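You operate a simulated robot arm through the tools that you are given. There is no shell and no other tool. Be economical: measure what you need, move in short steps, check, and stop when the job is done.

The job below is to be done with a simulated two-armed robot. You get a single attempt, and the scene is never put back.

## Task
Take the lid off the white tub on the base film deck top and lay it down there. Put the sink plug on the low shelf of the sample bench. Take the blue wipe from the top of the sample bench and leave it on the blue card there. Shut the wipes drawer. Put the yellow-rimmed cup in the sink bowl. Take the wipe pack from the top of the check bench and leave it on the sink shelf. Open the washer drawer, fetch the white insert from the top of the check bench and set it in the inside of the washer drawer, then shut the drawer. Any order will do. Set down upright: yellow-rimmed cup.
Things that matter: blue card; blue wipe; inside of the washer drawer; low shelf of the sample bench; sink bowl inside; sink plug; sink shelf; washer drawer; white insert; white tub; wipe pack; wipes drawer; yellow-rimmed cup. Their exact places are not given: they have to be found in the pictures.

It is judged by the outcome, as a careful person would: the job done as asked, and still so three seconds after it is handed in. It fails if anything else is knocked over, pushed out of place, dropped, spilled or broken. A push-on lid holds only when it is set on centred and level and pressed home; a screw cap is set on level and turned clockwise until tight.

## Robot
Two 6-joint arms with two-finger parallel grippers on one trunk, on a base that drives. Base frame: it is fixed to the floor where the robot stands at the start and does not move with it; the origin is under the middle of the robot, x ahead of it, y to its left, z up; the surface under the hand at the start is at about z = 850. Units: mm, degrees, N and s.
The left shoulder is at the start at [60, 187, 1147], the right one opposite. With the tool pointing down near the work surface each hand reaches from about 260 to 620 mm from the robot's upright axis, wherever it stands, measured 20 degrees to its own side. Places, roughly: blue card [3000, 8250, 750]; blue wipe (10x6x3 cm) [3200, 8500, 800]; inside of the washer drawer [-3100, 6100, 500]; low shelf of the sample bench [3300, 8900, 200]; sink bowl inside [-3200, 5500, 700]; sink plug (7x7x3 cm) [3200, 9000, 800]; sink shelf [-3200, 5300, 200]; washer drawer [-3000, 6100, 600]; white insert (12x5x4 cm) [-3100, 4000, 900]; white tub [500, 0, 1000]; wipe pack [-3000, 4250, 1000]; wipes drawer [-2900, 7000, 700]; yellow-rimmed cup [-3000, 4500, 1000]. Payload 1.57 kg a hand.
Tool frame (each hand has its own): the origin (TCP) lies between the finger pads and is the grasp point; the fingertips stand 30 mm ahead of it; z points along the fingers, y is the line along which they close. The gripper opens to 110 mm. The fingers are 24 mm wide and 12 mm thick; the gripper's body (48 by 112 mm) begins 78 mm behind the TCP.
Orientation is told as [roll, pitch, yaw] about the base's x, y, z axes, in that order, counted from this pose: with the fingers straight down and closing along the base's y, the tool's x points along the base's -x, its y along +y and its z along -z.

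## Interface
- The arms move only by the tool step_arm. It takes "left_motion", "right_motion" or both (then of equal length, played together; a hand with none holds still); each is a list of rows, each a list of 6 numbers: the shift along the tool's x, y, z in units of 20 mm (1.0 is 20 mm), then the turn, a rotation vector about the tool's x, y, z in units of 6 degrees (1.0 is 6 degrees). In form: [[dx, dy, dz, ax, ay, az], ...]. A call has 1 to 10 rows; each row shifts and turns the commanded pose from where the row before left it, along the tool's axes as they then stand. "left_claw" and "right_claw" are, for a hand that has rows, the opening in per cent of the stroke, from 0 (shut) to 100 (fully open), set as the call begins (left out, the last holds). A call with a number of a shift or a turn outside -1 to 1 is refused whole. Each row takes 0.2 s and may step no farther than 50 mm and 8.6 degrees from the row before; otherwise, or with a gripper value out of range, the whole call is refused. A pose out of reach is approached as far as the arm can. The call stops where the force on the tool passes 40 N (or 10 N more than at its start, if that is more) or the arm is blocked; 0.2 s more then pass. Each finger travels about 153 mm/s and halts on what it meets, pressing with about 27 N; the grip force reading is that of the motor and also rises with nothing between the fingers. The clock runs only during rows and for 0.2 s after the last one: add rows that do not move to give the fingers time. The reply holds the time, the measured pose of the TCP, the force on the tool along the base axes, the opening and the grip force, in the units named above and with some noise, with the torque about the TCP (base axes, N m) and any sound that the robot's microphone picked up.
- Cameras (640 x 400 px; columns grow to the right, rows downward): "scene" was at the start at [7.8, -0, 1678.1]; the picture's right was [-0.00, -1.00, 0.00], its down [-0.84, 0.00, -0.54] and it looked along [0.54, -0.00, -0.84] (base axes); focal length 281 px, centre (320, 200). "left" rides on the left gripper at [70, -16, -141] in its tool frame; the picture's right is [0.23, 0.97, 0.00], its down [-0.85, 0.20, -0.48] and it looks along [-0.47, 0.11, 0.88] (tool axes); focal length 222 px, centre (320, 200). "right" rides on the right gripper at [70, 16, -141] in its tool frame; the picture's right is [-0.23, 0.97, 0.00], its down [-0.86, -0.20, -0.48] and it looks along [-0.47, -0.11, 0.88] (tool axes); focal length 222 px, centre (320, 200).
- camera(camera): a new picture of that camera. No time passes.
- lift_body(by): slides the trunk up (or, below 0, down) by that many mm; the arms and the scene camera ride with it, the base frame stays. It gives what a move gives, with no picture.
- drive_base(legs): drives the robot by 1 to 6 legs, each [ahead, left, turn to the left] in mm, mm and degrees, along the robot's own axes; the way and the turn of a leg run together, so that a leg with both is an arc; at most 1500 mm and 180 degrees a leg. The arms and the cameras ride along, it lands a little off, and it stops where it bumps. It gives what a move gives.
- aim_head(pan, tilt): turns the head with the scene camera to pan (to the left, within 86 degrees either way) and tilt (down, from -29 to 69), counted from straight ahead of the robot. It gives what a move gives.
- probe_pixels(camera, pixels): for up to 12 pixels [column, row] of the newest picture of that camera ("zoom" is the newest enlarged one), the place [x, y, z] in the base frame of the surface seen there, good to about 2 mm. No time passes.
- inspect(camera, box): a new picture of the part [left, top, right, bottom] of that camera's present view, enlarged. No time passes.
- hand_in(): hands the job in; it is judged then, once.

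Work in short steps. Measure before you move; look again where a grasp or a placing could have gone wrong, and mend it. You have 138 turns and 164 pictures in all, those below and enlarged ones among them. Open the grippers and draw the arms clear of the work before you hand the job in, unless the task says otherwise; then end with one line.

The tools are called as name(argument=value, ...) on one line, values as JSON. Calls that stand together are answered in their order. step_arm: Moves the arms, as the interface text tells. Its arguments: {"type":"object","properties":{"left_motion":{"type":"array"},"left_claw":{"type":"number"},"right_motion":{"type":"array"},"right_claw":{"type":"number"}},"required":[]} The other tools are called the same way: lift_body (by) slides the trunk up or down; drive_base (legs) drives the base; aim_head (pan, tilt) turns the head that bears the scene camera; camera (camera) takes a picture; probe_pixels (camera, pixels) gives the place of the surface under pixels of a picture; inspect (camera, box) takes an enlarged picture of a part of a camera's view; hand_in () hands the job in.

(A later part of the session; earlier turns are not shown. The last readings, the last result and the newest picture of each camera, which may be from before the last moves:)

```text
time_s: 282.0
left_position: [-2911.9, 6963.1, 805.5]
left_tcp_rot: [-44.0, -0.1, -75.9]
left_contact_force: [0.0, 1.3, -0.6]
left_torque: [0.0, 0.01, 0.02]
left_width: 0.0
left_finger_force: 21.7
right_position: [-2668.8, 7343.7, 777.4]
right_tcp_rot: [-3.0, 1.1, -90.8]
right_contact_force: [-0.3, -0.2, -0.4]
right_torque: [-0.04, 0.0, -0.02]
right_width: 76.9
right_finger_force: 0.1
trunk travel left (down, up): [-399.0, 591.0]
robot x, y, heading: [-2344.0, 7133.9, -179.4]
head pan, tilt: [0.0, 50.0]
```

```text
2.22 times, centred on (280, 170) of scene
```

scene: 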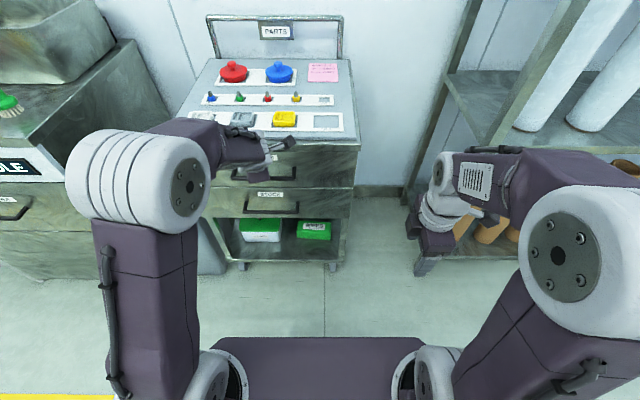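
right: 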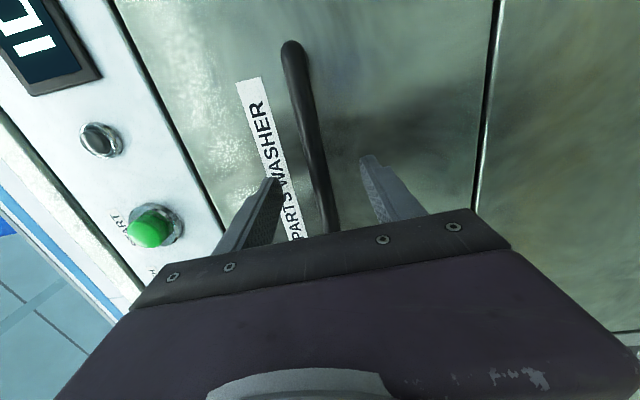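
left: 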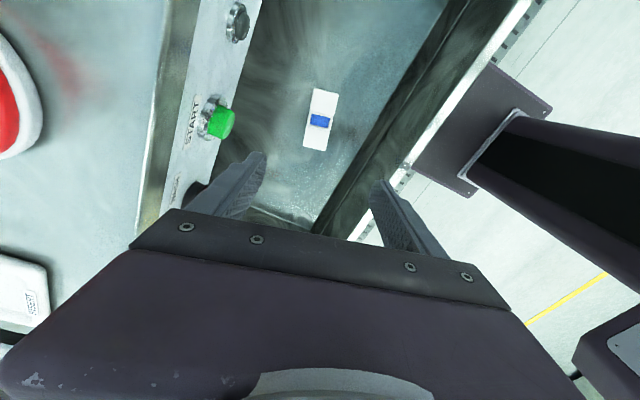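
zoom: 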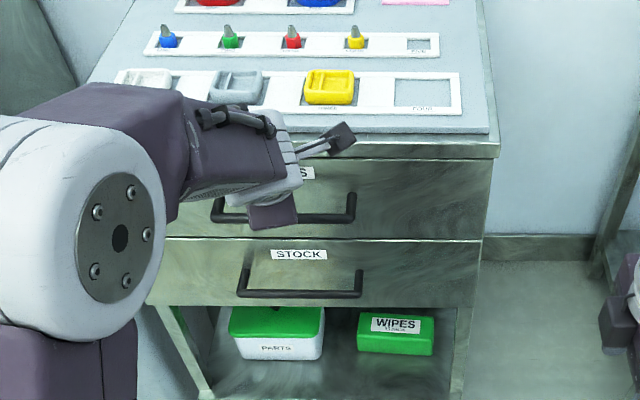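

It looks nearly shut. I compare its face to the shut STOCK drawer below.

probe_pixels(camera="zoom", pixels=[[430, 200], [400, 180], [450, 220], [420, 265], [440, 285], [480, 200], [486, 190], [400, 148]])

```text
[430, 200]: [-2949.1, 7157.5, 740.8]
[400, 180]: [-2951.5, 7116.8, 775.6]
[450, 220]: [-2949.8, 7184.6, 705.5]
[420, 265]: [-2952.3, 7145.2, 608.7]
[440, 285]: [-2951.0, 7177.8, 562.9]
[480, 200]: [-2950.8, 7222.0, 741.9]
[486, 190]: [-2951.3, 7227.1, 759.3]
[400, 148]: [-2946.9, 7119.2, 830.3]
```

The wipes drawer is flush. I back off, bring the left hand back to pointing down, raise the trunk, and turn to look toward the sample bench.

drive_base(legs=[[-700, 0, 0], [0, 0, 180]])

step_arm(left_motion=[[0, 0, 0, -1, 0, 0], [0, 0, 0, -1, 0, 0], [0, 0, 0, -1, 0, 0], [0, 0, 0, -1, 0, 0], [0, 0, 0, -1, 0, 0], [0, 0, 0, -1, 0, 0], [0, 0, 0, -1, 0, 0], [0, 0, 0, -0.4, 0, 0]])

lift_body(by=376)

aim_head(pan=0, tilt=15)

camera(camera="scene")

```text
time_s: 293.2
left_position: [-1067.7, 7315.0, 806.0]
left_tcp_rot: [-44.2, -0.1, 104.5]
left_contact_force: [-0.4, -0.9, -0.1]
left_torque: [0.01, 0.02, -0.04]
left_width: 0.2
left_finger_force: 21.4
right_position: [-1309.9, 6933.6, 775.9]
right_tcp_rot: [-3.2, 1.1, 89.5]
right_contact_force: [1.1, 1.0, -0.5]
right_torque: [0.02, -0.02, 0.01]
right_width: 77.2
right_finger_force: 0.1
trunk travel left (down, up): [-399.0, 591.0]
robot x, y, heading: [-1637.6, 7144.3, 0.9]
head pan, tilt: [0.0, 50.0]
```

```text
time_s: 295.0
left_position: [-1073.4, 7314.9, 804.8]
left_tcp_rot: [0.4, 0.0, 104.4]
left_contact_force: [0.1, 0.3, 0.0]
left_torque: [0.02, 0.03, 0.01]
left_width: 0.0
left_finger_force: 21.2
left hand out of reach, approached as far as the arm can: row 8
right_position: [-1308.9, 6933.8, 776.8]
right_tcp_rot: [-3.2, 1.0, 89.6]
right_contact_force: [0.1, -0.1, -0.3]
right_torque: [-0.02, 0.02, -0.01]
right_width: 76.7
right_finger_force: 0.2
trunk travel left (down, up): [-399.0, 591.0]
robot x, y, heading: [-1637.0, 7141.4, 0.7]
head pan, tilt: [0.0, 50.0]
```

```text
time_s: 298.6
left_position: [-1072.9, 7315.1, 1181.4]
left_tcp_rot: [0.3, -0.1, 104.5]
left_contact_force: [-1.3, -0.4, -0.7]
left_torque: [-0.01, -0.02, -0.04]
left_width: 0.1
left_finger_force: 21.4
right_position: [-1308.6, 6932.9, 1153.4]
right_tcp_rot: [-3.2, 1.0, 89.5]
right_contact_force: [-0.3, 0.2, -0.4]
right_torque: [-0.03, 0.04, 0.0]
right_width: 77.0
right_finger_force: 0.0
trunk travel left (down, up): [-775.0, 215.0]
robot x, y, heading: [-1640.8, 7144.8, 0.8]
head pan, tilt: [0.0, 50.0]
```

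```text
time_s: 299.7
left_position: [-1073.2, 7315.3, 1180.6]
left_tcp_rot: [0.3, -0.1, 104.4]
left_contact_force: [-0.1, 0.1, -1.4]
left_torque: [-0.01, 0.01, -0.01]
left_width: 0.0
left_finger_force: 21.0
right_position: [-1309.3, 6933.6, 1153.6]
right_tcp_rot: [-3.1, 1.0, 89.4]
right_contact_force: [-1.1, 0.2, 0.9]
right_torque: [0.03, 0.0, 0.0]
right_width: 77.1
right_finger_force: 0.0
trunk travel left (down, up): [-775.0, 215.0]
robot x, y, heading: [-1637.2, 7138.3, 0.8]
head pan, tilt: [0.0, 15.0]
```

```text
68 pictures are left
```

scene: 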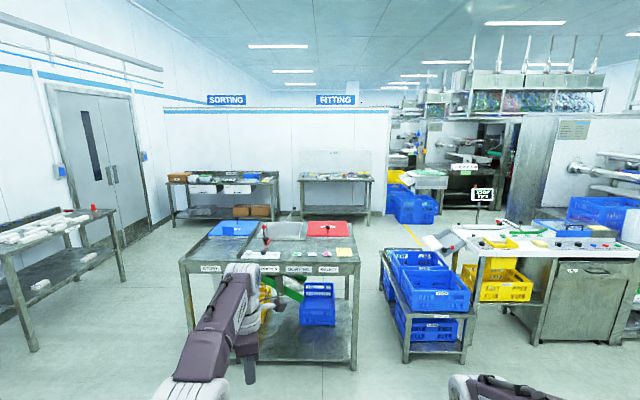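

I probe benches to find the sample bench.

probe_pixels(camera="scene", pixels=[[225, 180], [190, 185], [335, 180], [275, 245], [265, 210], [350, 300], [200, 300], [225, 225], [420, 300], [390, 232], [120, 275], [160, 230]])

inspect(camera="scene", box=[150, 140, 390, 290])

```text
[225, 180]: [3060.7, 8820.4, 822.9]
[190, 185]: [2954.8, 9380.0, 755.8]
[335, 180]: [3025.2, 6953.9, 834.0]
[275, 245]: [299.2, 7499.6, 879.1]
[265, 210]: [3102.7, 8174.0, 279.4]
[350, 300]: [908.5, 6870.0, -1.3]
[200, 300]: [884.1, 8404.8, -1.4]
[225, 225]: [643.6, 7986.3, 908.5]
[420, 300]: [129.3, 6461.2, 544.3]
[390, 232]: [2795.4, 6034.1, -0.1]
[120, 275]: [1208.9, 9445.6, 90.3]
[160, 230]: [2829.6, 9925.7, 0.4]
```

```text
2.67 times, centred on (270, 215) of scene
```

zoom: 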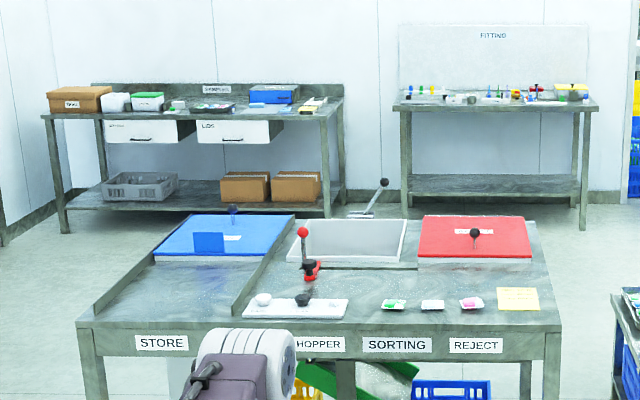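

The sample bench is at x≈2900–3400, y≈8150–9400. I drive left to y≈8800 and forward through the gap between the tables.

drive_base(legs=[[0, 830, -0.8], [0, 830, 0], [1400, 0, 0], [1400, 0, 0], [800, 0, 0]])

aim_head(pan=0, tilt=30)

camera(camera="scene")

```text
time_s: 325.2
left_position: [2534.4, 8959.6, 1181.7]
left_tcp_rot: [0.3, -0.1, 103.4]
left_contact_force: [0.6, 0.3, 0.0]
left_torque: [0.01, -0.01, 0.01]
left_width: 0.1
left_finger_force: 21.0
right_position: [2291.0, 8583.8, 1153.3]
right_tcp_rot: [-3.1, 1.0, 88.3]
right_contact_force: [-0.5, 0.1, 0.1]
right_torque: [0.0, -0.02, -0.01]
right_width: 76.9
right_finger_force: 0.0
trunk travel left (down, up): [-775.0, 215.0]
robot x, y, heading: [1969.7, 8795.1, -0.3]
head pan, tilt: [0.0, 15.0]
```

```text
time_s: 326.0
left_position: [2535.7, 8959.0, 1179.7]
left_tcp_rot: [0.2, -0.1, 103.4]
left_contact_force: [0.3, -0.5, -2.0]
left_torque: [0.01, 0.01, 0.06]
left_width: 0.0
left_finger_force: 21.3
right_position: [2291.8, 8582.6, 1152.7]
right_tcp_rot: [-3.2, 1.0, 88.3]
right_contact_force: [0.0, 0.9, 0.4]
right_torque: [0.01, 0.01, 0.0]
right_width: 77.0
right_finger_force: 0.1
trunk travel left (down, up): [-775.0, 215.0]
robot x, y, heading: [1969.2, 8798.4, -0.3]
head pan, tilt: [0.0, 30.0]
```

```text
66 pictures are left
```

scene: 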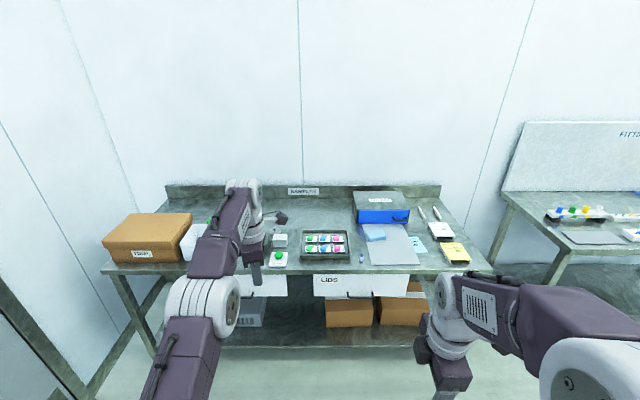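

I enlarge the bench top.

inspect(camera="scene", box=[230, 180, 480, 340])

step_arm(left_motion=[[0, 0.3, 0.7, 0, 0, 0], [0, 0.3, 0.7, 0, 0, 0], [0, 0.5, 0.7, 0, 0, 0], [0, 0.7, 0.5, 0, 0, 0], [0, 1, 0, 0, 0, 0], [0, 1, 0, 0, 0, 0], [0, 1, 0, 0, 0, 0], [0, 1, 0, 0, 0, 0], [0, 1, 0, 0, 0, 0]], left_claw=100)

camera(camera="scene")

```text
2.50 times, centred on (355, 260) of scene
```

zoom: 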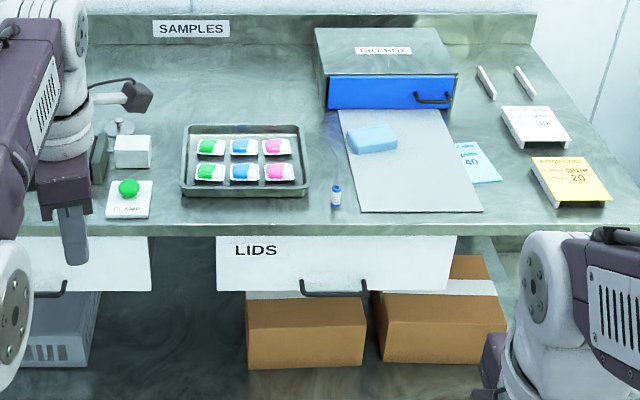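

```text
time_s: 328.0
left_position: [2400.6, 8928.5, 1129.3]
left_tcp_rot: [0.2, -0.1, 103.4]
left_contact_force: [-0.3, 0.9, 0.1]
left_torque: [0.01, 0.01, -0.02]
left_width: 110.1
left_finger_force: 0.0
right_position: [2290.3, 8583.4, 1152.8]
right_tcp_rot: [-3.3, 1.0, 88.4]
right_contact_force: [0.1, -0.4, 0.2]
right_torque: [0.02, 0.05, -0.02]
right_width: 77.0
right_finger_force: 0.1
trunk travel left (down, up): [-775.0, 215.0]
robot x, y, heading: [1966.8, 8797.7, -0.4]
head pan, tilt: [0.0, 30.0]
```

```text
64 pictures are left
```

scene: 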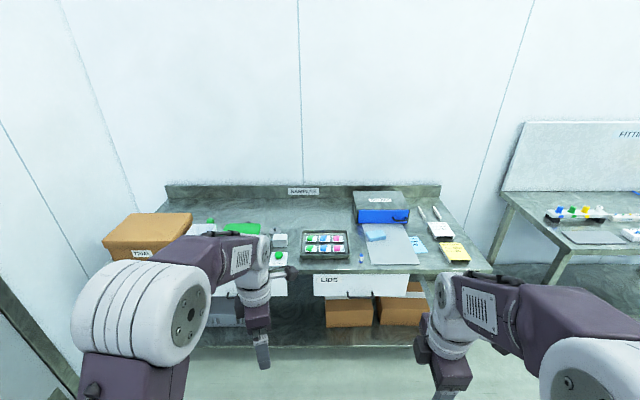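

I probe the candidates.

probe_pixels(camera="scene", pixels=[[375, 232], [415, 240], [410, 248], [455, 252], [282, 241], [278, 257], [270, 240], [277, 229], [330, 268], [320, 345], [280, 310], [370, 300]])

inspect(camera="scene", box=[180, 200, 300, 275])

```text
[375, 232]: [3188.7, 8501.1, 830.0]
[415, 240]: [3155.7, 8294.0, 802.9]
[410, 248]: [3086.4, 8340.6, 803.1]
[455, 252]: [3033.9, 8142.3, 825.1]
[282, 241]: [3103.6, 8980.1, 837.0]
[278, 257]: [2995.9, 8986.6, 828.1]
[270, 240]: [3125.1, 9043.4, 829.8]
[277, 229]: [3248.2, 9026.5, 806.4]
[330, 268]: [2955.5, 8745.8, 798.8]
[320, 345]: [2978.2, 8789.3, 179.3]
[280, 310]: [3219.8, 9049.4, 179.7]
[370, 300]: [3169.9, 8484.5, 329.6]
```

```text
5.33 times, centred on (240, 238) of scene
```

zoom: 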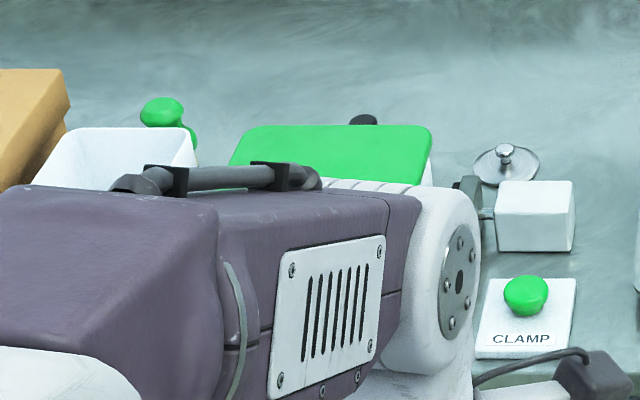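

The sink plug is the metal disc with a knob at scene (275,230), about (3240,9015,805). I drive forward 690 mm and look again.

drive_base(legs=[[690, 20, 0.4]])

aim_head(pan=0, tilt=50)

camera(camera="scene")

camera(camera="left")

```text
time_s: 331.8
left_position: [3097.3, 8956.8, 1130.5]
left_tcp_rot: [0.4, -0.1, 104.0]
left_contact_force: [0.3, 0.3, -0.6]
left_torque: [0.01, -0.02, -0.03]
left_width: 109.9
left_finger_force: 0.0
right_position: [2991.1, 8610.7, 1153.6]
right_tcp_rot: [-3.2, 1.0, 89.2]
right_contact_force: [0.6, -0.1, 1.4]
right_torque: [-0.03, 0.0, 0.0]
right_width: 77.1
right_finger_force: 0.1
trunk travel left (down, up): [-775.0, 215.0]
robot x, y, heading: [2666.1, 8821.6, 0.5]
head pan, tilt: [0.0, 30.0]
```

```text
time_s: 332.6
left_position: [3097.6, 8956.4, 1129.4]
left_tcp_rot: [0.3, -0.1, 104.2]
left_contact_force: [-0.1, 0.6, -0.2]
left_torque: [0.02, 0.0, 0.0]
left_width: 110.2
left_finger_force: 0.1
right_position: [2990.6, 8610.4, 1153.7]
right_tcp_rot: [-3.2, 1.0, 89.1]
right_contact_force: [-1.0, 0.4, 0.4]
right_torque: [0.0, 0.0, -0.01]
right_width: 77.0
right_finger_force: 0.0
trunk travel left (down, up): [-775.0, 215.0]
robot x, y, heading: [2660.8, 8820.0, 0.5]
head pan, tilt: [0.0, 50.0]
```

```text
62 pictures are left
```

scene: 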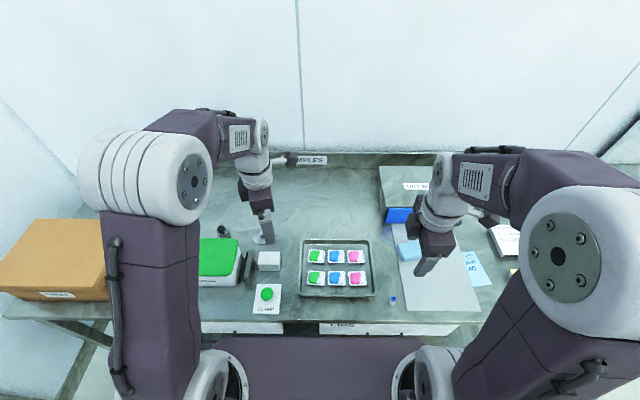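

```text
61 pictures are left
```

left: 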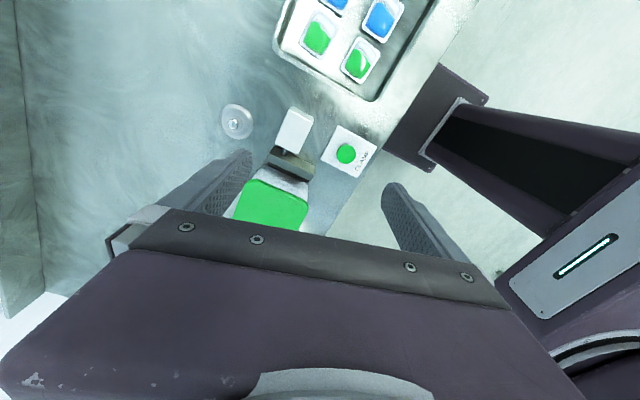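

Plug visible in the left picture at (237,121). I enlarge and probe it.

inspect(camera="left", box=[205, 85, 325, 160])

probe_pixels(camera="zoom", pixels=[[170, 200], [90, 200], [250, 200], [170, 110], [170, 280], [165, 205], [60, 60], [400, 180], [470, 130], [440, 300]])

```text
5.33 times, centred on (265, 122) of left
```

zoom: 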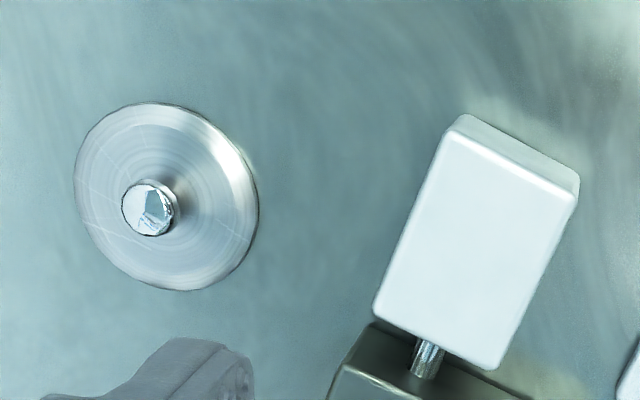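

```text
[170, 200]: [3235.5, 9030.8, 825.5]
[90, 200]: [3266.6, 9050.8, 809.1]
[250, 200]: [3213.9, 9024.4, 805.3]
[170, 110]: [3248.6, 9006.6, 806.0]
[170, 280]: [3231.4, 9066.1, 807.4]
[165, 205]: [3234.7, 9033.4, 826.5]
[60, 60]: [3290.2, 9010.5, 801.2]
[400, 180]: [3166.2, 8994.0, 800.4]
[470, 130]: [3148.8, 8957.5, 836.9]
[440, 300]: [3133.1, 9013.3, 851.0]
```

The plug's centre is (3240, 9036), knob top z≈827, bench z≈801. It's at the edge of reach; I check the bench's front edge distance.

probe_pixels(camera="scene", pixels=[[330, 312], [330, 318], [330, 326], [255, 328], [360, 328], [300, 330], [320, 338]])

```text
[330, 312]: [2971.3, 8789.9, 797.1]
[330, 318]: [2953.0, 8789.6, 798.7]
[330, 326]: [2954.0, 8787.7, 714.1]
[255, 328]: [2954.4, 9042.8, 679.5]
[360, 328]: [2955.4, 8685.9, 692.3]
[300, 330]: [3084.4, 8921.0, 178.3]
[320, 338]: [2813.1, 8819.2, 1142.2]
```

Bench front is at x≈2953, so there's room. I drive 60 mm closer.

drive_base(legs=[[60, 10, 0]])

step_arm(left_motion=[[0, 0, 0, 0, 0, 0]], left_claw=60)

```text
time_s: 333.6
left_position: [3152.0, 8964.7, 1131.7]
left_tcp_rot: [0.0, -0.1, 104.0]
left_contact_force: [-0.6, -0.2, 0.4]
left_torque: [0.02, -0.05, -0.03]
left_width: 110.0
left_finger_force: 0.0
right_position: [3046.4, 8619.5, 1155.2]
right_tcp_rot: [-3.4, 1.0, 89.2]
right_contact_force: [-1.0, -0.6, -0.1]
right_torque: [0.0, -0.06, 0.04]
right_width: 77.2
right_finger_force: 0.0
trunk travel left (down, up): [-775.0, 215.0]
robot x, y, heading: [2722.2, 8828.7, 0.6]
head pan, tilt: [0.0, 50.0]
```

```text
time_s: 334.0
left_position: [3156.6, 8966.1, 1129.6]
left_tcp_rot: [0.3, -0.1, 104.0]
left_contact_force: [-0.7, 0.0, -0.3]
left_torque: [-0.01, -0.05, 0.04]
left_width: 66.0
left_finger_force: 0.0
right_position: [3049.5, 8619.8, 1153.8]
right_tcp_rot: [-3.3, 1.0, 89.2]
right_contact_force: [-0.4, -0.2, 0.3]
right_torque: [-0.03, -0.07, -0.02]
right_width: 76.9
right_finger_force: 0.0
trunk travel left (down, up): [-775.0, 215.0]
robot x, y, heading: [2721.9, 8826.5, 0.5]
head pan, tilt: [0.0, 50.0]
```

I move over the plug and down to z≈930.

step_arm(left_motion=[[-0.477, -0.978, 0.7, 0, 0, 0], [-0.477, -0.978, 0.7, 0, 0, 0], [-0.477, -0.978, 0.7, 0, 0, 0], [-0.477, -0.978, 0.7, 0, 0, 0], [-0.477, -0.978, 0.7, 0, 0, 0], [0, 0, 1, 0, 0, 0], [0, 0, 1, 0, 0, 0], [0, 0, 1, 0, 0, 0], [0, 0, 1, 0, 0, 0], [0, 0, 1, 0, 0, 0]])

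step_arm(left_motion=[[0, 0, 1, 0, 0, 0], [0, 0, 0.5, 0, 0, 0], [0, 0, 0, 0, 0, 0]])

camera(camera="left")

inspect(camera="scene", box=[200, 180, 320, 300])

```text
time_s: 336.2
left_position: [3240.3, 9036.0, 959.7]
left_tcp_rot: [0.4, -0.1, 104.1]
left_contact_force: [-0.9, 0.8, 0.7]
left_torque: [0.01, 0.01, 0.0]
left_width: 66.1
left_finger_force: 0.1
right_position: [3052.1, 8620.1, 1152.5]
right_tcp_rot: [-3.2, 1.1, 89.3]
right_contact_force: [1.0, 0.4, -0.5]
right_torque: [0.02, 0.01, -0.04]
right_width: 77.2
right_finger_force: 0.0
trunk travel left (down, up): [-775.0, 215.0]
robot x, y, heading: [2721.3, 8829.5, 0.4]
head pan, tilt: [0.0, 50.0]
```

```text
time_s: 337.0
left_position: [3239.3, 9036.6, 929.1]
left_tcp_rot: [0.3, -0.1, 104.0]
left_contact_force: [1.0, -0.2, 0.4]
left_torque: [0.01, 0.02, 0.02]
left_width: 66.1
left_finger_force: 0.1
right_position: [3050.4, 8620.9, 1153.2]
right_tcp_rot: [-3.3, 1.0, 89.1]
right_contact_force: [-0.6, -0.3, -0.7]
right_torque: [-0.01, -0.05, -0.01]
right_width: 77.1
right_finger_force: 0.0
trunk travel left (down, up): [-775.0, 215.0]
robot x, y, heading: [2723.0, 8828.2, 0.3]
head pan, tilt: [0.0, 50.0]
```

```text
59 pictures are left
```

left: 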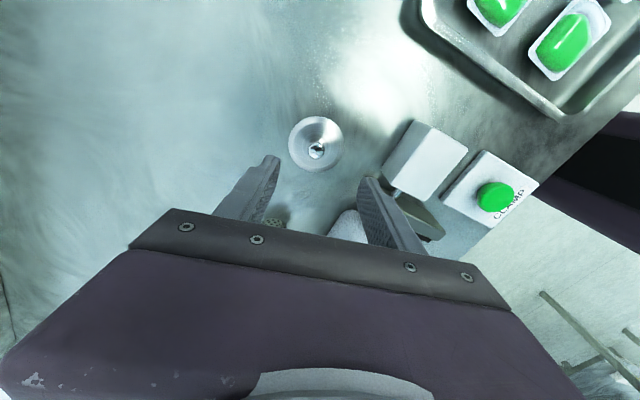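

```text
3.33 times, centred on (260, 240) of scene
```

zoom: 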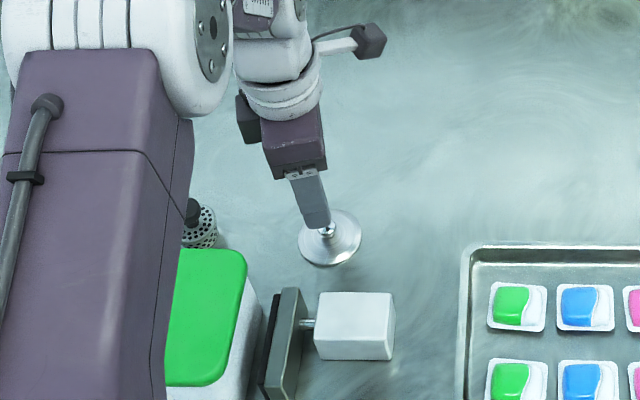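

The knob is nearly centred. I probe it for a fine correction.

probe_pixels(camera="left", pixels=[[316, 148], [309, 148], [323, 148], [316, 142], [316, 154], [290, 145], [342, 145]])

```text
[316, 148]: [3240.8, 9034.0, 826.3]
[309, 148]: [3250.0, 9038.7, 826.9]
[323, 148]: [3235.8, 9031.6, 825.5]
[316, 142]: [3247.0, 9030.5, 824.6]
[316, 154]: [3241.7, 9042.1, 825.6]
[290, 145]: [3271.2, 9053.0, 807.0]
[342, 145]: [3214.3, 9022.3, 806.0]
```

Good. I go down 88 mm, close on the knob, and lift.

step_arm(left_motion=[[0, 0, 1, 0, 0, 0], [0, 0, 1, 0, 0, 0], [0, 0, 1, 0, 0, 0], [0, 0, 1, 0, 0, 0], [0, 0, 0.4, 0, 0, 0], [0, 0, 0, 0, 0, 0]])

step_arm(left_motion=[[0, 0, 0, 0, 0, 0], [0, 0, 0, 0, 0, 0], [0, 0, 0, 0, 0, 0]], left_claw=0)

step_arm(left_motion=[[0, 0, -0.5, 0, 0, 0], [0, 0, -1, 0, 0, 0], [0, 0, -1, 0, 0, 0], [0, 0, -1, 0, 0, 0], [0, 0, -1, 0, 0, 0], [0, 0, -1, 0, 0, 0], [0, 0, -1, 0, 0, 0], [0, 0, -1, 0, 0, 0]])

camera(camera="left")

```text
time_s: 338.4
left_position: [3239.9, 9036.3, 841.7]
left_tcp_rot: [0.4, -0.1, 104.2]
left_contact_force: [-0.2, -0.1, 0.1]
left_torque: [0.02, -0.04, -0.01]
left_width: 65.8
left_finger_force: 0.0
right_position: [3050.7, 8620.4, 1152.5]
right_tcp_rot: [-3.1, 0.9, 89.2]
right_contact_force: [0.5, 0.2, 0.2]
right_torque: [0.02, 0.0, 0.0]
right_width: 77.1
right_finger_force: 0.0
trunk travel left (down, up): [-775.0, 215.0]
robot x, y, heading: [2722.1, 8833.2, 0.8]
head pan, tilt: [0.0, 50.0]
```

```text
time_s: 339.2
left_position: [3239.0, 9035.3, 841.3]
left_tcp_rot: [0.2, -0.1, 104.1]
left_contact_force: [-0.3, -0.4, -0.6]
left_torque: [0.0, 0.01, 0.01]
left_width: 19.9
left_finger_force: 26.4
right_position: [3051.9, 8619.2, 1153.8]
right_tcp_rot: [-3.2, 0.9, 89.3]
right_contact_force: [0.1, -0.4, 0.3]
right_torque: [0.01, -0.02, 0.04]
right_width: 76.9
right_finger_force: 0.0
trunk travel left (down, up): [-775.0, 215.0]
robot x, y, heading: [2720.3, 8828.6, 0.4]
head pan, tilt: [0.0, 50.0]
```

```text
time_s: 341.0
left_position: [3240.3, 9035.3, 991.0]
left_tcp_rot: [0.3, -0.1, 104.0]
left_contact_force: [0.4, 0.0, -0.5]
left_torque: [-0.01, -0.01, -0.04]
left_width: 19.6
left_finger_force: 27.5
right_position: [3050.0, 8619.4, 1153.8]
right_tcp_rot: [-3.2, 1.0, 89.2]
right_contact_force: [-0.6, -0.8, 0.3]
right_torque: [-0.02, -0.01, 0.01]
right_width: 77.0
right_finger_force: 0.0
trunk travel left (down, up): [-775.0, 215.0]
robot x, y, heading: [2728.1, 8830.0, 0.4]
head pan, tilt: [0.0, 50.0]
```

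```text
57 pictures are left
```

left: 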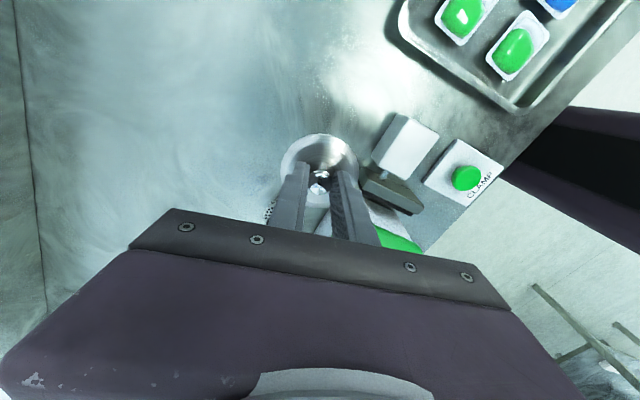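

Plug held. I back off 500 mm and look at the low shelf.

drive_base(legs=[[-520, 0, -0.5]])

camera(camera="scene")

```text
time_s: 344.1
left_position: [2724.8, 9029.1, 990.7]
left_tcp_rot: [0.4, 0.0, 103.5]
left_contact_force: [0.3, 0.3, -0.4]
left_torque: [-0.01, -0.02, -0.01]
left_width: 19.6
left_finger_force: 26.8
right_position: [2531.6, 8614.6, 1153.8]
right_tcp_rot: [-3.2, 1.0, 88.6]
right_contact_force: [-0.2, 0.2, -0.4]
right_torque: [0.01, 0.02, 0.01]
right_width: 76.9
right_finger_force: 0.0
trunk travel left (down, up): [-775.0, 215.0]
robot x, y, heading: [2205.6, 8829.5, -0.2]
head pan, tilt: [0.0, 50.0]
```

```text
56 pictures are left
```

scene: 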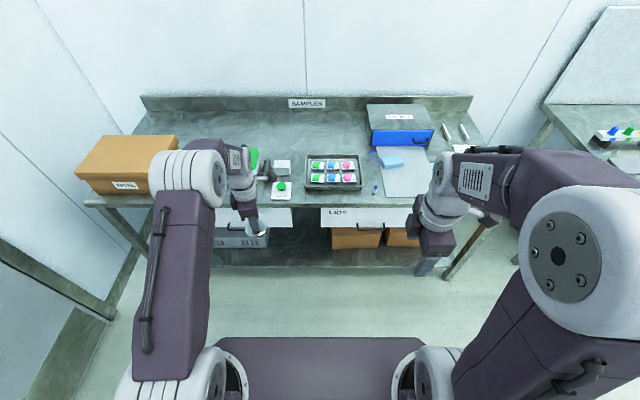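

inspect(camera="scene", box=[200, 190, 400, 290])

probe_pixels(camera="zoom", pixels=[[290, 118], [400, 118], [350, 130], [350, 180], [350, 232], [350, 245], [215, 175], [420, 175], [290, 60], [390, 60], [280, 200], [300, 165]])

```text
3.20 times, centred on (300, 240) of scene
```

zoom: 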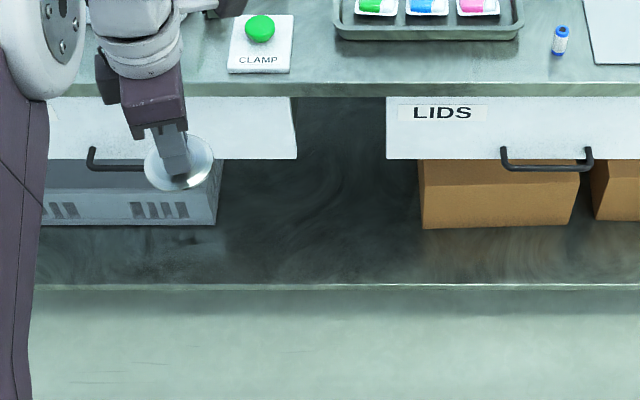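

```text
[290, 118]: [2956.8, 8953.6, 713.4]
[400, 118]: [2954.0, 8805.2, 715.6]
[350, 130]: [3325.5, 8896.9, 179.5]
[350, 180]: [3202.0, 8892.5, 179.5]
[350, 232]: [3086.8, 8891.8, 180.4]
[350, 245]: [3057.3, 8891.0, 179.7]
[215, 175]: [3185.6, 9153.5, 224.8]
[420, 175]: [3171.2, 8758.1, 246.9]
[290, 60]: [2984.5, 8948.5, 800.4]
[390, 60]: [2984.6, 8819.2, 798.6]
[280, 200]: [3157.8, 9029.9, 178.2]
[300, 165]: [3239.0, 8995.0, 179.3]
```

The free shelf area is around (3060–3100, 8890, z 180), in the gap between the two drawers. I shift right 145 mm, tuck the right hand, and lower the trunk by 700.

drive_base(legs=[[0, -145, 0.2]])

step_arm(right_motion=[[0, 1, 0, 0, 0, 0], [0, 1, 0, 0, 0, 0], [0, 0.6, 0, 0, 0, 0]])

lift_body(by=-400)

lift_body(by=-300)

camera(camera="scene")

```text
time_s: 345.4
left_position: [2723.4, 8887.5, 989.9]
left_tcp_rot: [0.3, 0.0, 103.8]
left_contact_force: [-0.1, 0.1, -0.1]
left_torque: [-0.01, 0.01, 0.01]
left_width: 19.7
left_finger_force: 27.1
right_position: [2532.1, 8471.9, 1154.0]
right_tcp_rot: [-3.2, 1.2, 89.0]
right_contact_force: [0.0, 0.4, -0.4]
right_torque: [-0.03, -0.02, -0.02]
right_width: 76.7
right_finger_force: 0.1
trunk travel left (down, up): [-775.0, 215.0]
robot x, y, heading: [2201.5, 8680.4, 0.1]
head pan, tilt: [0.0, 50.0]
```

```text
time_s: 346.2
left_position: [2723.9, 8885.5, 990.6]
left_tcp_rot: [0.4, -0.1, 103.9]
left_contact_force: [0.6, -0.1, -1.3]
left_torque: [0.01, 0.01, -0.03]
left_width: 19.4
left_finger_force: 27.2
right_position: [2479.6, 8471.2, 1150.0]
right_tcp_rot: [-3.1, 1.0, 88.8]
right_contact_force: [0.1, -0.3, 0.5]
right_torque: [0.0, -0.01, 0.0]
right_width: 77.1
right_finger_force: 0.0
trunk travel left (down, up): [-775.0, 215.0]
robot x, y, heading: [2203.6, 8682.9, 0.1]
head pan, tilt: [0.0, 50.0]
```

```text
time_s: 350.0
left_position: [2724.2, 8886.4, 590.8]
left_tcp_rot: [0.3, -0.1, 103.7]
left_contact_force: [0.0, -0.2, -0.6]
left_torque: [0.0, 0.01, 0.01]
left_width: 19.8
left_finger_force: 26.7
right_position: [2478.6, 8471.6, 752.0]
right_tcp_rot: [-3.2, 1.0, 88.9]
right_contact_force: [0.0, -0.9, 0.5]
right_torque: [0.02, 0.04, 0.0]
right_width: 77.1
right_finger_force: 0.0
trunk travel left (down, up): [-375.0, 615.0]
robot x, y, heading: [2207.1, 8683.8, 0.2]
head pan, tilt: [0.0, 50.0]
```

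```text
time_s: 353.0
left_position: [2723.0, 8885.7, 290.9]
left_tcp_rot: [0.2, -0.1, 103.8]
left_contact_force: [-0.4, -0.1, -0.9]
left_torque: [-0.03, 0.04, 0.01]
left_width: 19.7
left_finger_force: 26.9
right_position: [2479.6, 8472.3, 451.1]
right_tcp_rot: [-3.2, 1.0, 88.9]
right_contact_force: [0.4, -0.1, -0.1]
right_torque: [0.02, 0.01, -0.02]
right_width: 77.0
right_finger_force: 0.0
trunk travel left (down, up): [-75.0, 915.0]
robot x, y, heading: [2203.4, 8681.2, 0.3]
head pan, tilt: [0.0, 50.0]
```

```text
54 pictures are left
```

scene: 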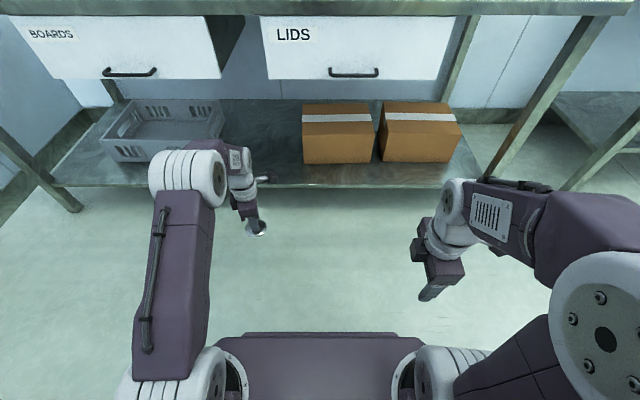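

I check drawer bottom, shelf edge and forearm heights.

probe_pixels(camera="scene", pixels=[[200, 74], [300, 76], [270, 184], [270, 180], [220, 142], [195, 155], [212, 165], [240, 150], [352, 74], [265, 165]])

```text
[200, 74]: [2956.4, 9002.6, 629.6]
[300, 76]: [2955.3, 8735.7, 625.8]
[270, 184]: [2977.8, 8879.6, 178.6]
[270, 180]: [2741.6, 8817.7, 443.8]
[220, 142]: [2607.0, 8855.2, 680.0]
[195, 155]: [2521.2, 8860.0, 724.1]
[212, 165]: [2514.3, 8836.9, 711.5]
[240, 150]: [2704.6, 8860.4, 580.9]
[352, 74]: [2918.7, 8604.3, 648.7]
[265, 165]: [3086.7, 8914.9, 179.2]
```

Drawer bottoms are at z≈626. I lower the hand to z≈242 (plug bottom 20 mm above shelf height), then drive in 338 mm.

step_arm(left_motion=[[0, 0, 0.8, 0, 0, 0], [0, 0, 0.8, 0, 0, 0], [0, 0, 0.8, 0, 0, 0], [0, 0, 0, 0, 0, 0]])

drive_base(legs=[[338, 0, 0]])

camera(camera="scene")

camera(camera="left")

```text
time_s: 354.0
left_position: [2723.5, 8886.0, 242.9]
left_tcp_rot: [0.3, -0.1, 103.8]
left_contact_force: [0.0, 0.5, -0.4]
left_torque: [0.02, 0.0, 0.01]
left_width: 19.7
left_finger_force: 27.4
right_position: [2479.5, 8472.3, 451.5]
right_tcp_rot: [-3.2, 1.0, 88.9]
right_contact_force: [-0.6, -0.4, -0.4]
right_torque: [0.01, 0.01, 0.01]
right_width: 77.2
right_finger_force: 0.0
trunk travel left (down, up): [-75.0, 915.0]
robot x, y, heading: [2201.6, 8681.0, 0.1]
head pan, tilt: [0.0, 50.0]
```

```text
time_s: 356.2
left_position: [3059.2, 8888.7, 242.7]
left_tcp_rot: [0.3, -0.1, 103.8]
left_contact_force: [-0.3, 0.0, 0.2]
left_torque: [0.0, -0.02, 0.03]
left_width: 19.5
left_finger_force: 27.1
right_position: [2815.5, 8473.5, 451.6]
right_tcp_rot: [-3.2, 1.1, 88.9]
right_contact_force: [-1.0, 0.7, 0.0]
right_torque: [0.01, 0.01, 0.02]
right_width: 77.1
right_finger_force: 0.0
trunk travel left (down, up): [-75.0, 915.0]
robot x, y, heading: [2542.0, 8679.9, 0.2]
head pan, tilt: [0.0, 50.0]
```

```text
53 pictures are left
```

scene: 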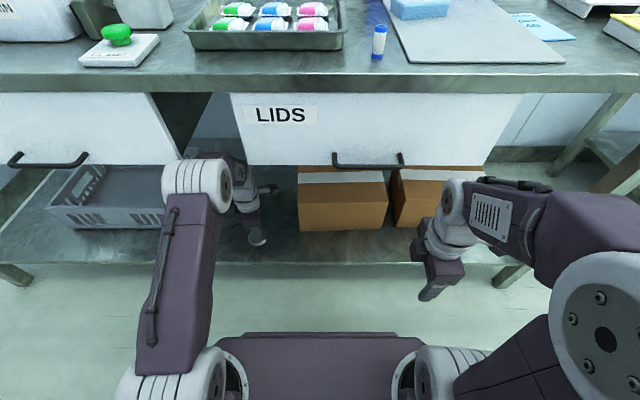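

```text
52 pictures are left
```

left: 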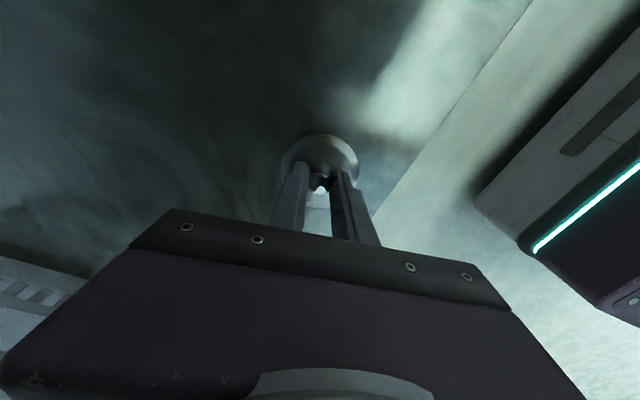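

Over the shelf. I lower to contact (expected TCP z≈219).

step_arm(left_motion=[[0, 0, 0.4, 0, 0, 0], [0, 0, 0.3, 0, 0, 0], [0, 0, 0.2, 0, 0, 0], [0, 0, 0.1, 0, 0, 0]])

step_arm(left_motion=[[0, 0, 0.1, 0, 0, 0], [0, 0, 0.1, 0, 0, 0]])

```text
time_s: 357.2
left_position: [3059.2, 8886.7, 223.0]
left_tcp_rot: [0.3, -0.1, 103.8]
left_contact_force: [0.1, -0.2, -0.8]
left_torque: [-0.03, -0.03, 0.0]
left_width: 19.3
left_finger_force: 27.2
right_position: [2814.9, 8473.8, 449.7]
right_tcp_rot: [-3.1, 1.0, 88.9]
right_contact_force: [1.0, -0.5, -0.6]
right_torque: [0.04, 0.01, -0.02]
right_width: 77.0
right_finger_force: 0.1
trunk travel left (down, up): [-75.0, 915.0]
robot x, y, heading: [2538.0, 8681.9, 0.2]
head pan, tilt: [0.0, 50.0]
```

```text
time_s: 357.8
left_position: [3058.6, 8886.0, 221.2]
left_tcp_rot: [0.1, -0.1, 103.7]
left_contact_force: [-6.2, 0.1, 18.7]
left_torque: [-0.01, 0.13, 0.0]
left_width: 19.7
left_finger_force: 26.4
right_position: [2814.6, 8474.0, 450.7]
right_tcp_rot: [-3.3, 1.0, 89.0]
right_contact_force: [-0.4, 0.0, 0.2]
right_torque: [0.0, 0.0, 0.01]
right_width: 76.8
right_finger_force: 0.0
trunk travel left (down, up): [-75.0, 915.0]
robot x, y, heading: [2540.5, 8680.8, 0.0]
head pan, tilt: [0.0, 50.0]
```

Contact. I open and rise 35 mm (knob clear), check, then back out.

step_arm(left_motion=[[0, 0, 0, 0, 0, 0], [0, 0, 0, 0, 0, 0], [0, 0, 0, 0, 0, 0]], left_claw=60)

step_arm(left_motion=[[0, 0, -0.6, 0, 0, 0], [0, 0, -0.6, 0, 0, 0], [0, 0, -0.6, 0, 0, 0], [0, 0, 0, 0, 0, 0]])

camera(camera="left")

drive_base(legs=[[-380, 0, 0]])

camera(camera="scene")

```text
time_s: 358.6
left_position: [3058.7, 8886.4, 219.0]
left_tcp_rot: [0.3, 0.0, 103.8]
left_contact_force: [-0.1, -0.3, -0.3]
left_torque: [0.01, -0.02, -0.02]
left_width: 65.9
left_finger_force: 0.1
right_position: [2815.0, 8472.7, 450.1]
right_tcp_rot: [-3.2, 1.0, 88.8]
right_contact_force: [0.4, -1.2, -0.1]
right_torque: [0.02, -0.03, -0.01]
right_width: 77.1
right_finger_force: 0.1
trunk travel left (down, up): [-75.0, 915.0]
robot x, y, heading: [2545.1, 8681.6, 0.2]
head pan, tilt: [0.0, 50.0]
```

```text
time_s: 359.6
left_position: [3059.9, 8886.1, 254.2]
left_tcp_rot: [0.3, -0.1, 103.8]
left_contact_force: [0.0, 0.1, 0.7]
left_torque: [0.01, -0.02, 0.05]
left_width: 66.2
left_finger_force: 0.0
right_position: [2815.8, 8472.8, 451.0]
right_tcp_rot: [-3.2, 1.0, 88.8]
right_contact_force: [-0.7, 0.2, 0.1]
right_torque: [-0.02, -0.02, -0.01]
right_width: 77.0
right_finger_force: 0.0
trunk travel left (down, up): [-75.0, 915.0]
robot x, y, heading: [2544.3, 8683.7, 0.0]
head pan, tilt: [0.0, 50.0]
```

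```text
51 pictures are left
```

left: 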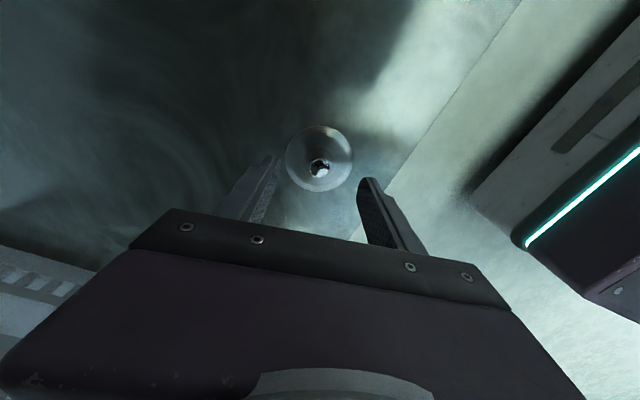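

```text
time_s: 362.0
left_position: [2686.0, 8885.8, 254.5]
left_tcp_rot: [0.2, 0.0, 103.6]
left_contact_force: [0.0, -0.4, 0.2]
left_torque: [0.0, 0.02, 0.0]
left_width: 65.8
left_finger_force: 0.0
right_position: [2441.5, 8472.0, 450.1]
right_tcp_rot: [-3.3, 1.0, 88.9]
right_contact_force: [-0.2, -0.1, 0.0]
right_torque: [0.0, 0.0, -0.02]
right_width: 77.0
right_finger_force: 0.0
trunk travel left (down, up): [-75.0, 915.0]
robot x, y, heading: [2167.5, 8680.7, 0.2]
head pan, tilt: [0.0, 50.0]
```

```text
50 pictures are left
```

scene: 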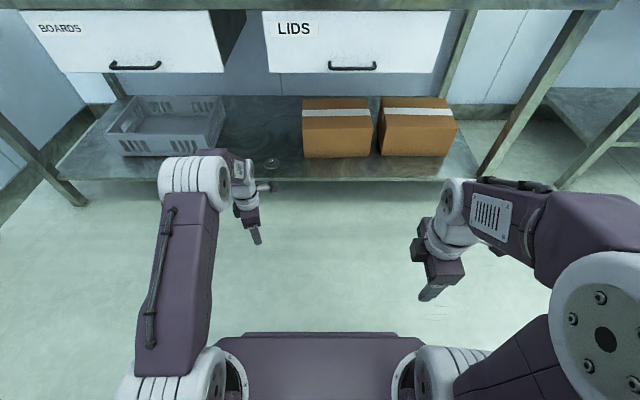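

The plug rests on the low shelf at (271,165). I raise the trunk, lift the left hand, and move in for the blue wipe with the right.

lift_body(by=400)

lift_body(by=300)

step_arm(left_motion=[[0, 0.8, -1, 0, 0, 0], [0, 0.8, -1, 0, 0, 0], [0, 0.8, -1, 0, 0, 0], [0, 0.8, -1, 0, 0, 0], [0, 0.8, -1, 0, 0, 0], [0, 0.8, -1, 0, 0, 0], [0, 0.8, -1, 0, 0, 0], [0, 0.8, -1, 0, 0, 0]])

drive_base(legs=[[0, -100, 0], [480, 0, 0]])

camera(camera="scene")

camera(camera="right")

```text
time_s: 365.9
left_position: [2684.3, 8885.4, 654.2]
left_tcp_rot: [0.3, 0.0, 103.7]
left_contact_force: [0.2, -0.8, -0.6]
left_torque: [-0.02, -0.01, 0.02]
left_width: 66.1
left_finger_force: 0.1
right_position: [2441.6, 8472.1, 850.8]
right_tcp_rot: [-3.2, 1.0, 88.8]
right_contact_force: [-0.3, 0.6, 0.7]
right_torque: [0.0, -0.02, -0.01]
right_width: 77.0
right_finger_force: 0.0
trunk travel left (down, up): [-475.0, 515.0]
robot x, y, heading: [2167.1, 8684.5, 0.2]
head pan, tilt: [0.0, 50.0]
```

```text
time_s: 368.9
left_position: [2684.8, 8885.2, 955.0]
left_tcp_rot: [0.3, -0.1, 103.6]
left_contact_force: [0.3, -0.5, 0.0]
left_torque: [-0.02, 0.01, -0.01]
left_width: 66.1
left_finger_force: 0.1
right_position: [2440.5, 8472.0, 1151.1]
right_tcp_rot: [-3.2, 1.0, 88.8]
right_contact_force: [0.5, -0.2, 0.5]
right_torque: [-0.02, 0.0, -0.01]
right_width: 77.0
right_finger_force: 0.0
trunk travel left (down, up): [-775.0, 215.0]
robot x, y, heading: [2167.5, 8681.9, 0.3]
head pan, tilt: [0.0, 50.0]
```

```text
time_s: 370.6
left_position: [2559.6, 8855.2, 1115.8]
left_tcp_rot: [0.3, -0.1, 103.8]
left_contact_force: [0.6, -0.2, 0.2]
left_torque: [0.05, 0.02, 0.01]
left_width: 66.1
left_finger_force: 0.0
right_position: [2440.1, 8470.4, 1151.2]
right_tcp_rot: [-3.3, 1.0, 88.7]
right_contact_force: [0.1, 0.2, 0.1]
right_torque: [0.05, -0.02, 0.0]
right_width: 77.0
right_finger_force: 0.0
trunk travel left (down, up): [-775.0, 215.0]
robot x, y, heading: [2166.4, 8682.3, 0.2]
head pan, tilt: [0.0, 50.0]
```

```text
time_s: 374.3
left_position: [3042.2, 8753.5, 1116.0]
left_tcp_rot: [0.3, -0.1, 103.5]
left_contact_force: [-0.7, -0.1, -0.5]
left_torque: [0.01, -0.04, -0.02]
left_width: 65.8
left_finger_force: 0.0
right_position: [2921.6, 8370.3, 1150.7]
right_tcp_rot: [-3.3, 1.0, 88.6]
right_contact_force: [-0.2, -0.2, -0.6]
right_torque: [0.0, -0.01, -0.01]
right_width: 76.7
right_finger_force: 0.0
trunk travel left (down, up): [-775.0, 215.0]
robot x, y, heading: [2649.3, 8584.9, 0.1]
head pan, tilt: [0.0, 50.0]
```

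```text
49 pictures are left
```

scene: 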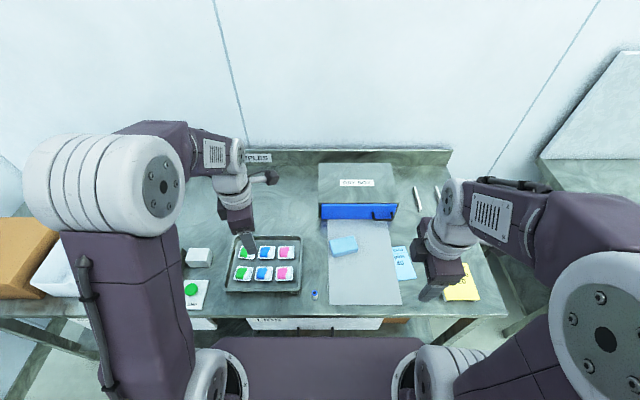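

```text
48 pictures are left
```

right: 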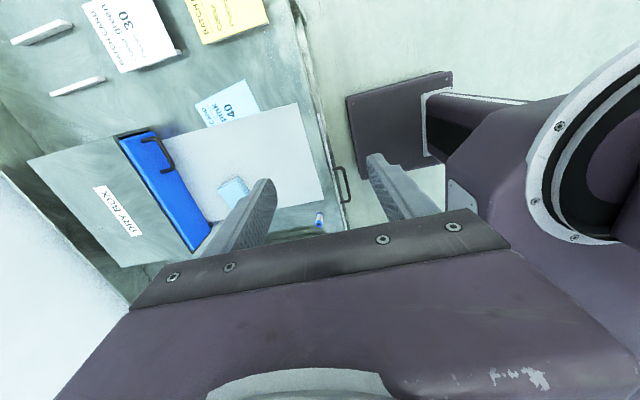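

I enlarge the cards to make sure which is the "blue card".

inspect(camera="right", box=[80, 0, 290, 130])

inspect(camera="scene", box=[320, 220, 490, 310])

```text
3.05 times, centred on (185, 65) of right
```

zoom: 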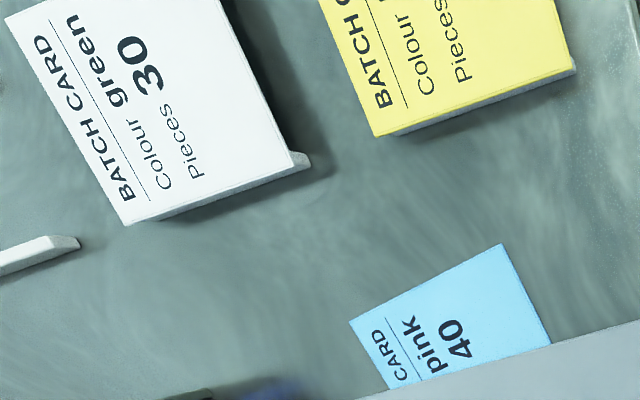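

```text
3.76 times, centred on (405, 265) of scene
```

zoom: 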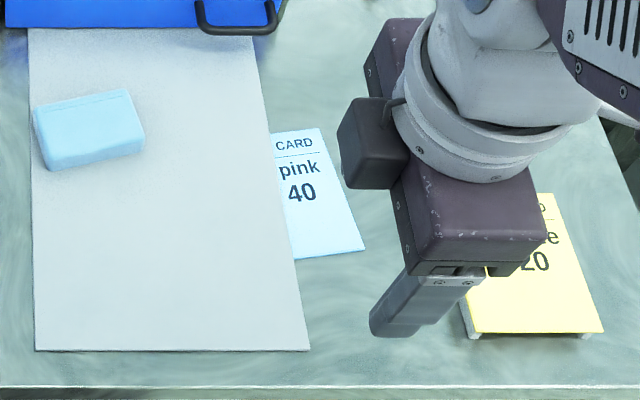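

The light-blue "CARD pink 40" is the blue card. I probe the card and wipe corners.

probe_pixels(camera="zoom", pixels=[[275, 138], [320, 130], [363, 247], [298, 256], [320, 200], [260, 200], [37, 112], [125, 92], [143, 140], [45, 158], [143, 152], [48, 170]])

```text
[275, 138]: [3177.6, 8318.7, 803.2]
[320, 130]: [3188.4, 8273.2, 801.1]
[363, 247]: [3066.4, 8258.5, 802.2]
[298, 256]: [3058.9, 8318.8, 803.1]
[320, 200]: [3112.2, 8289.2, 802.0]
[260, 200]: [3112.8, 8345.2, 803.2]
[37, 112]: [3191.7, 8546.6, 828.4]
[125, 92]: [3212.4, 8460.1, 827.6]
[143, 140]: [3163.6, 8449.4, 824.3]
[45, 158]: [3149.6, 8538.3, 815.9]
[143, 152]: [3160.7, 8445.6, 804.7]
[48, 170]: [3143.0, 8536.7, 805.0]
```

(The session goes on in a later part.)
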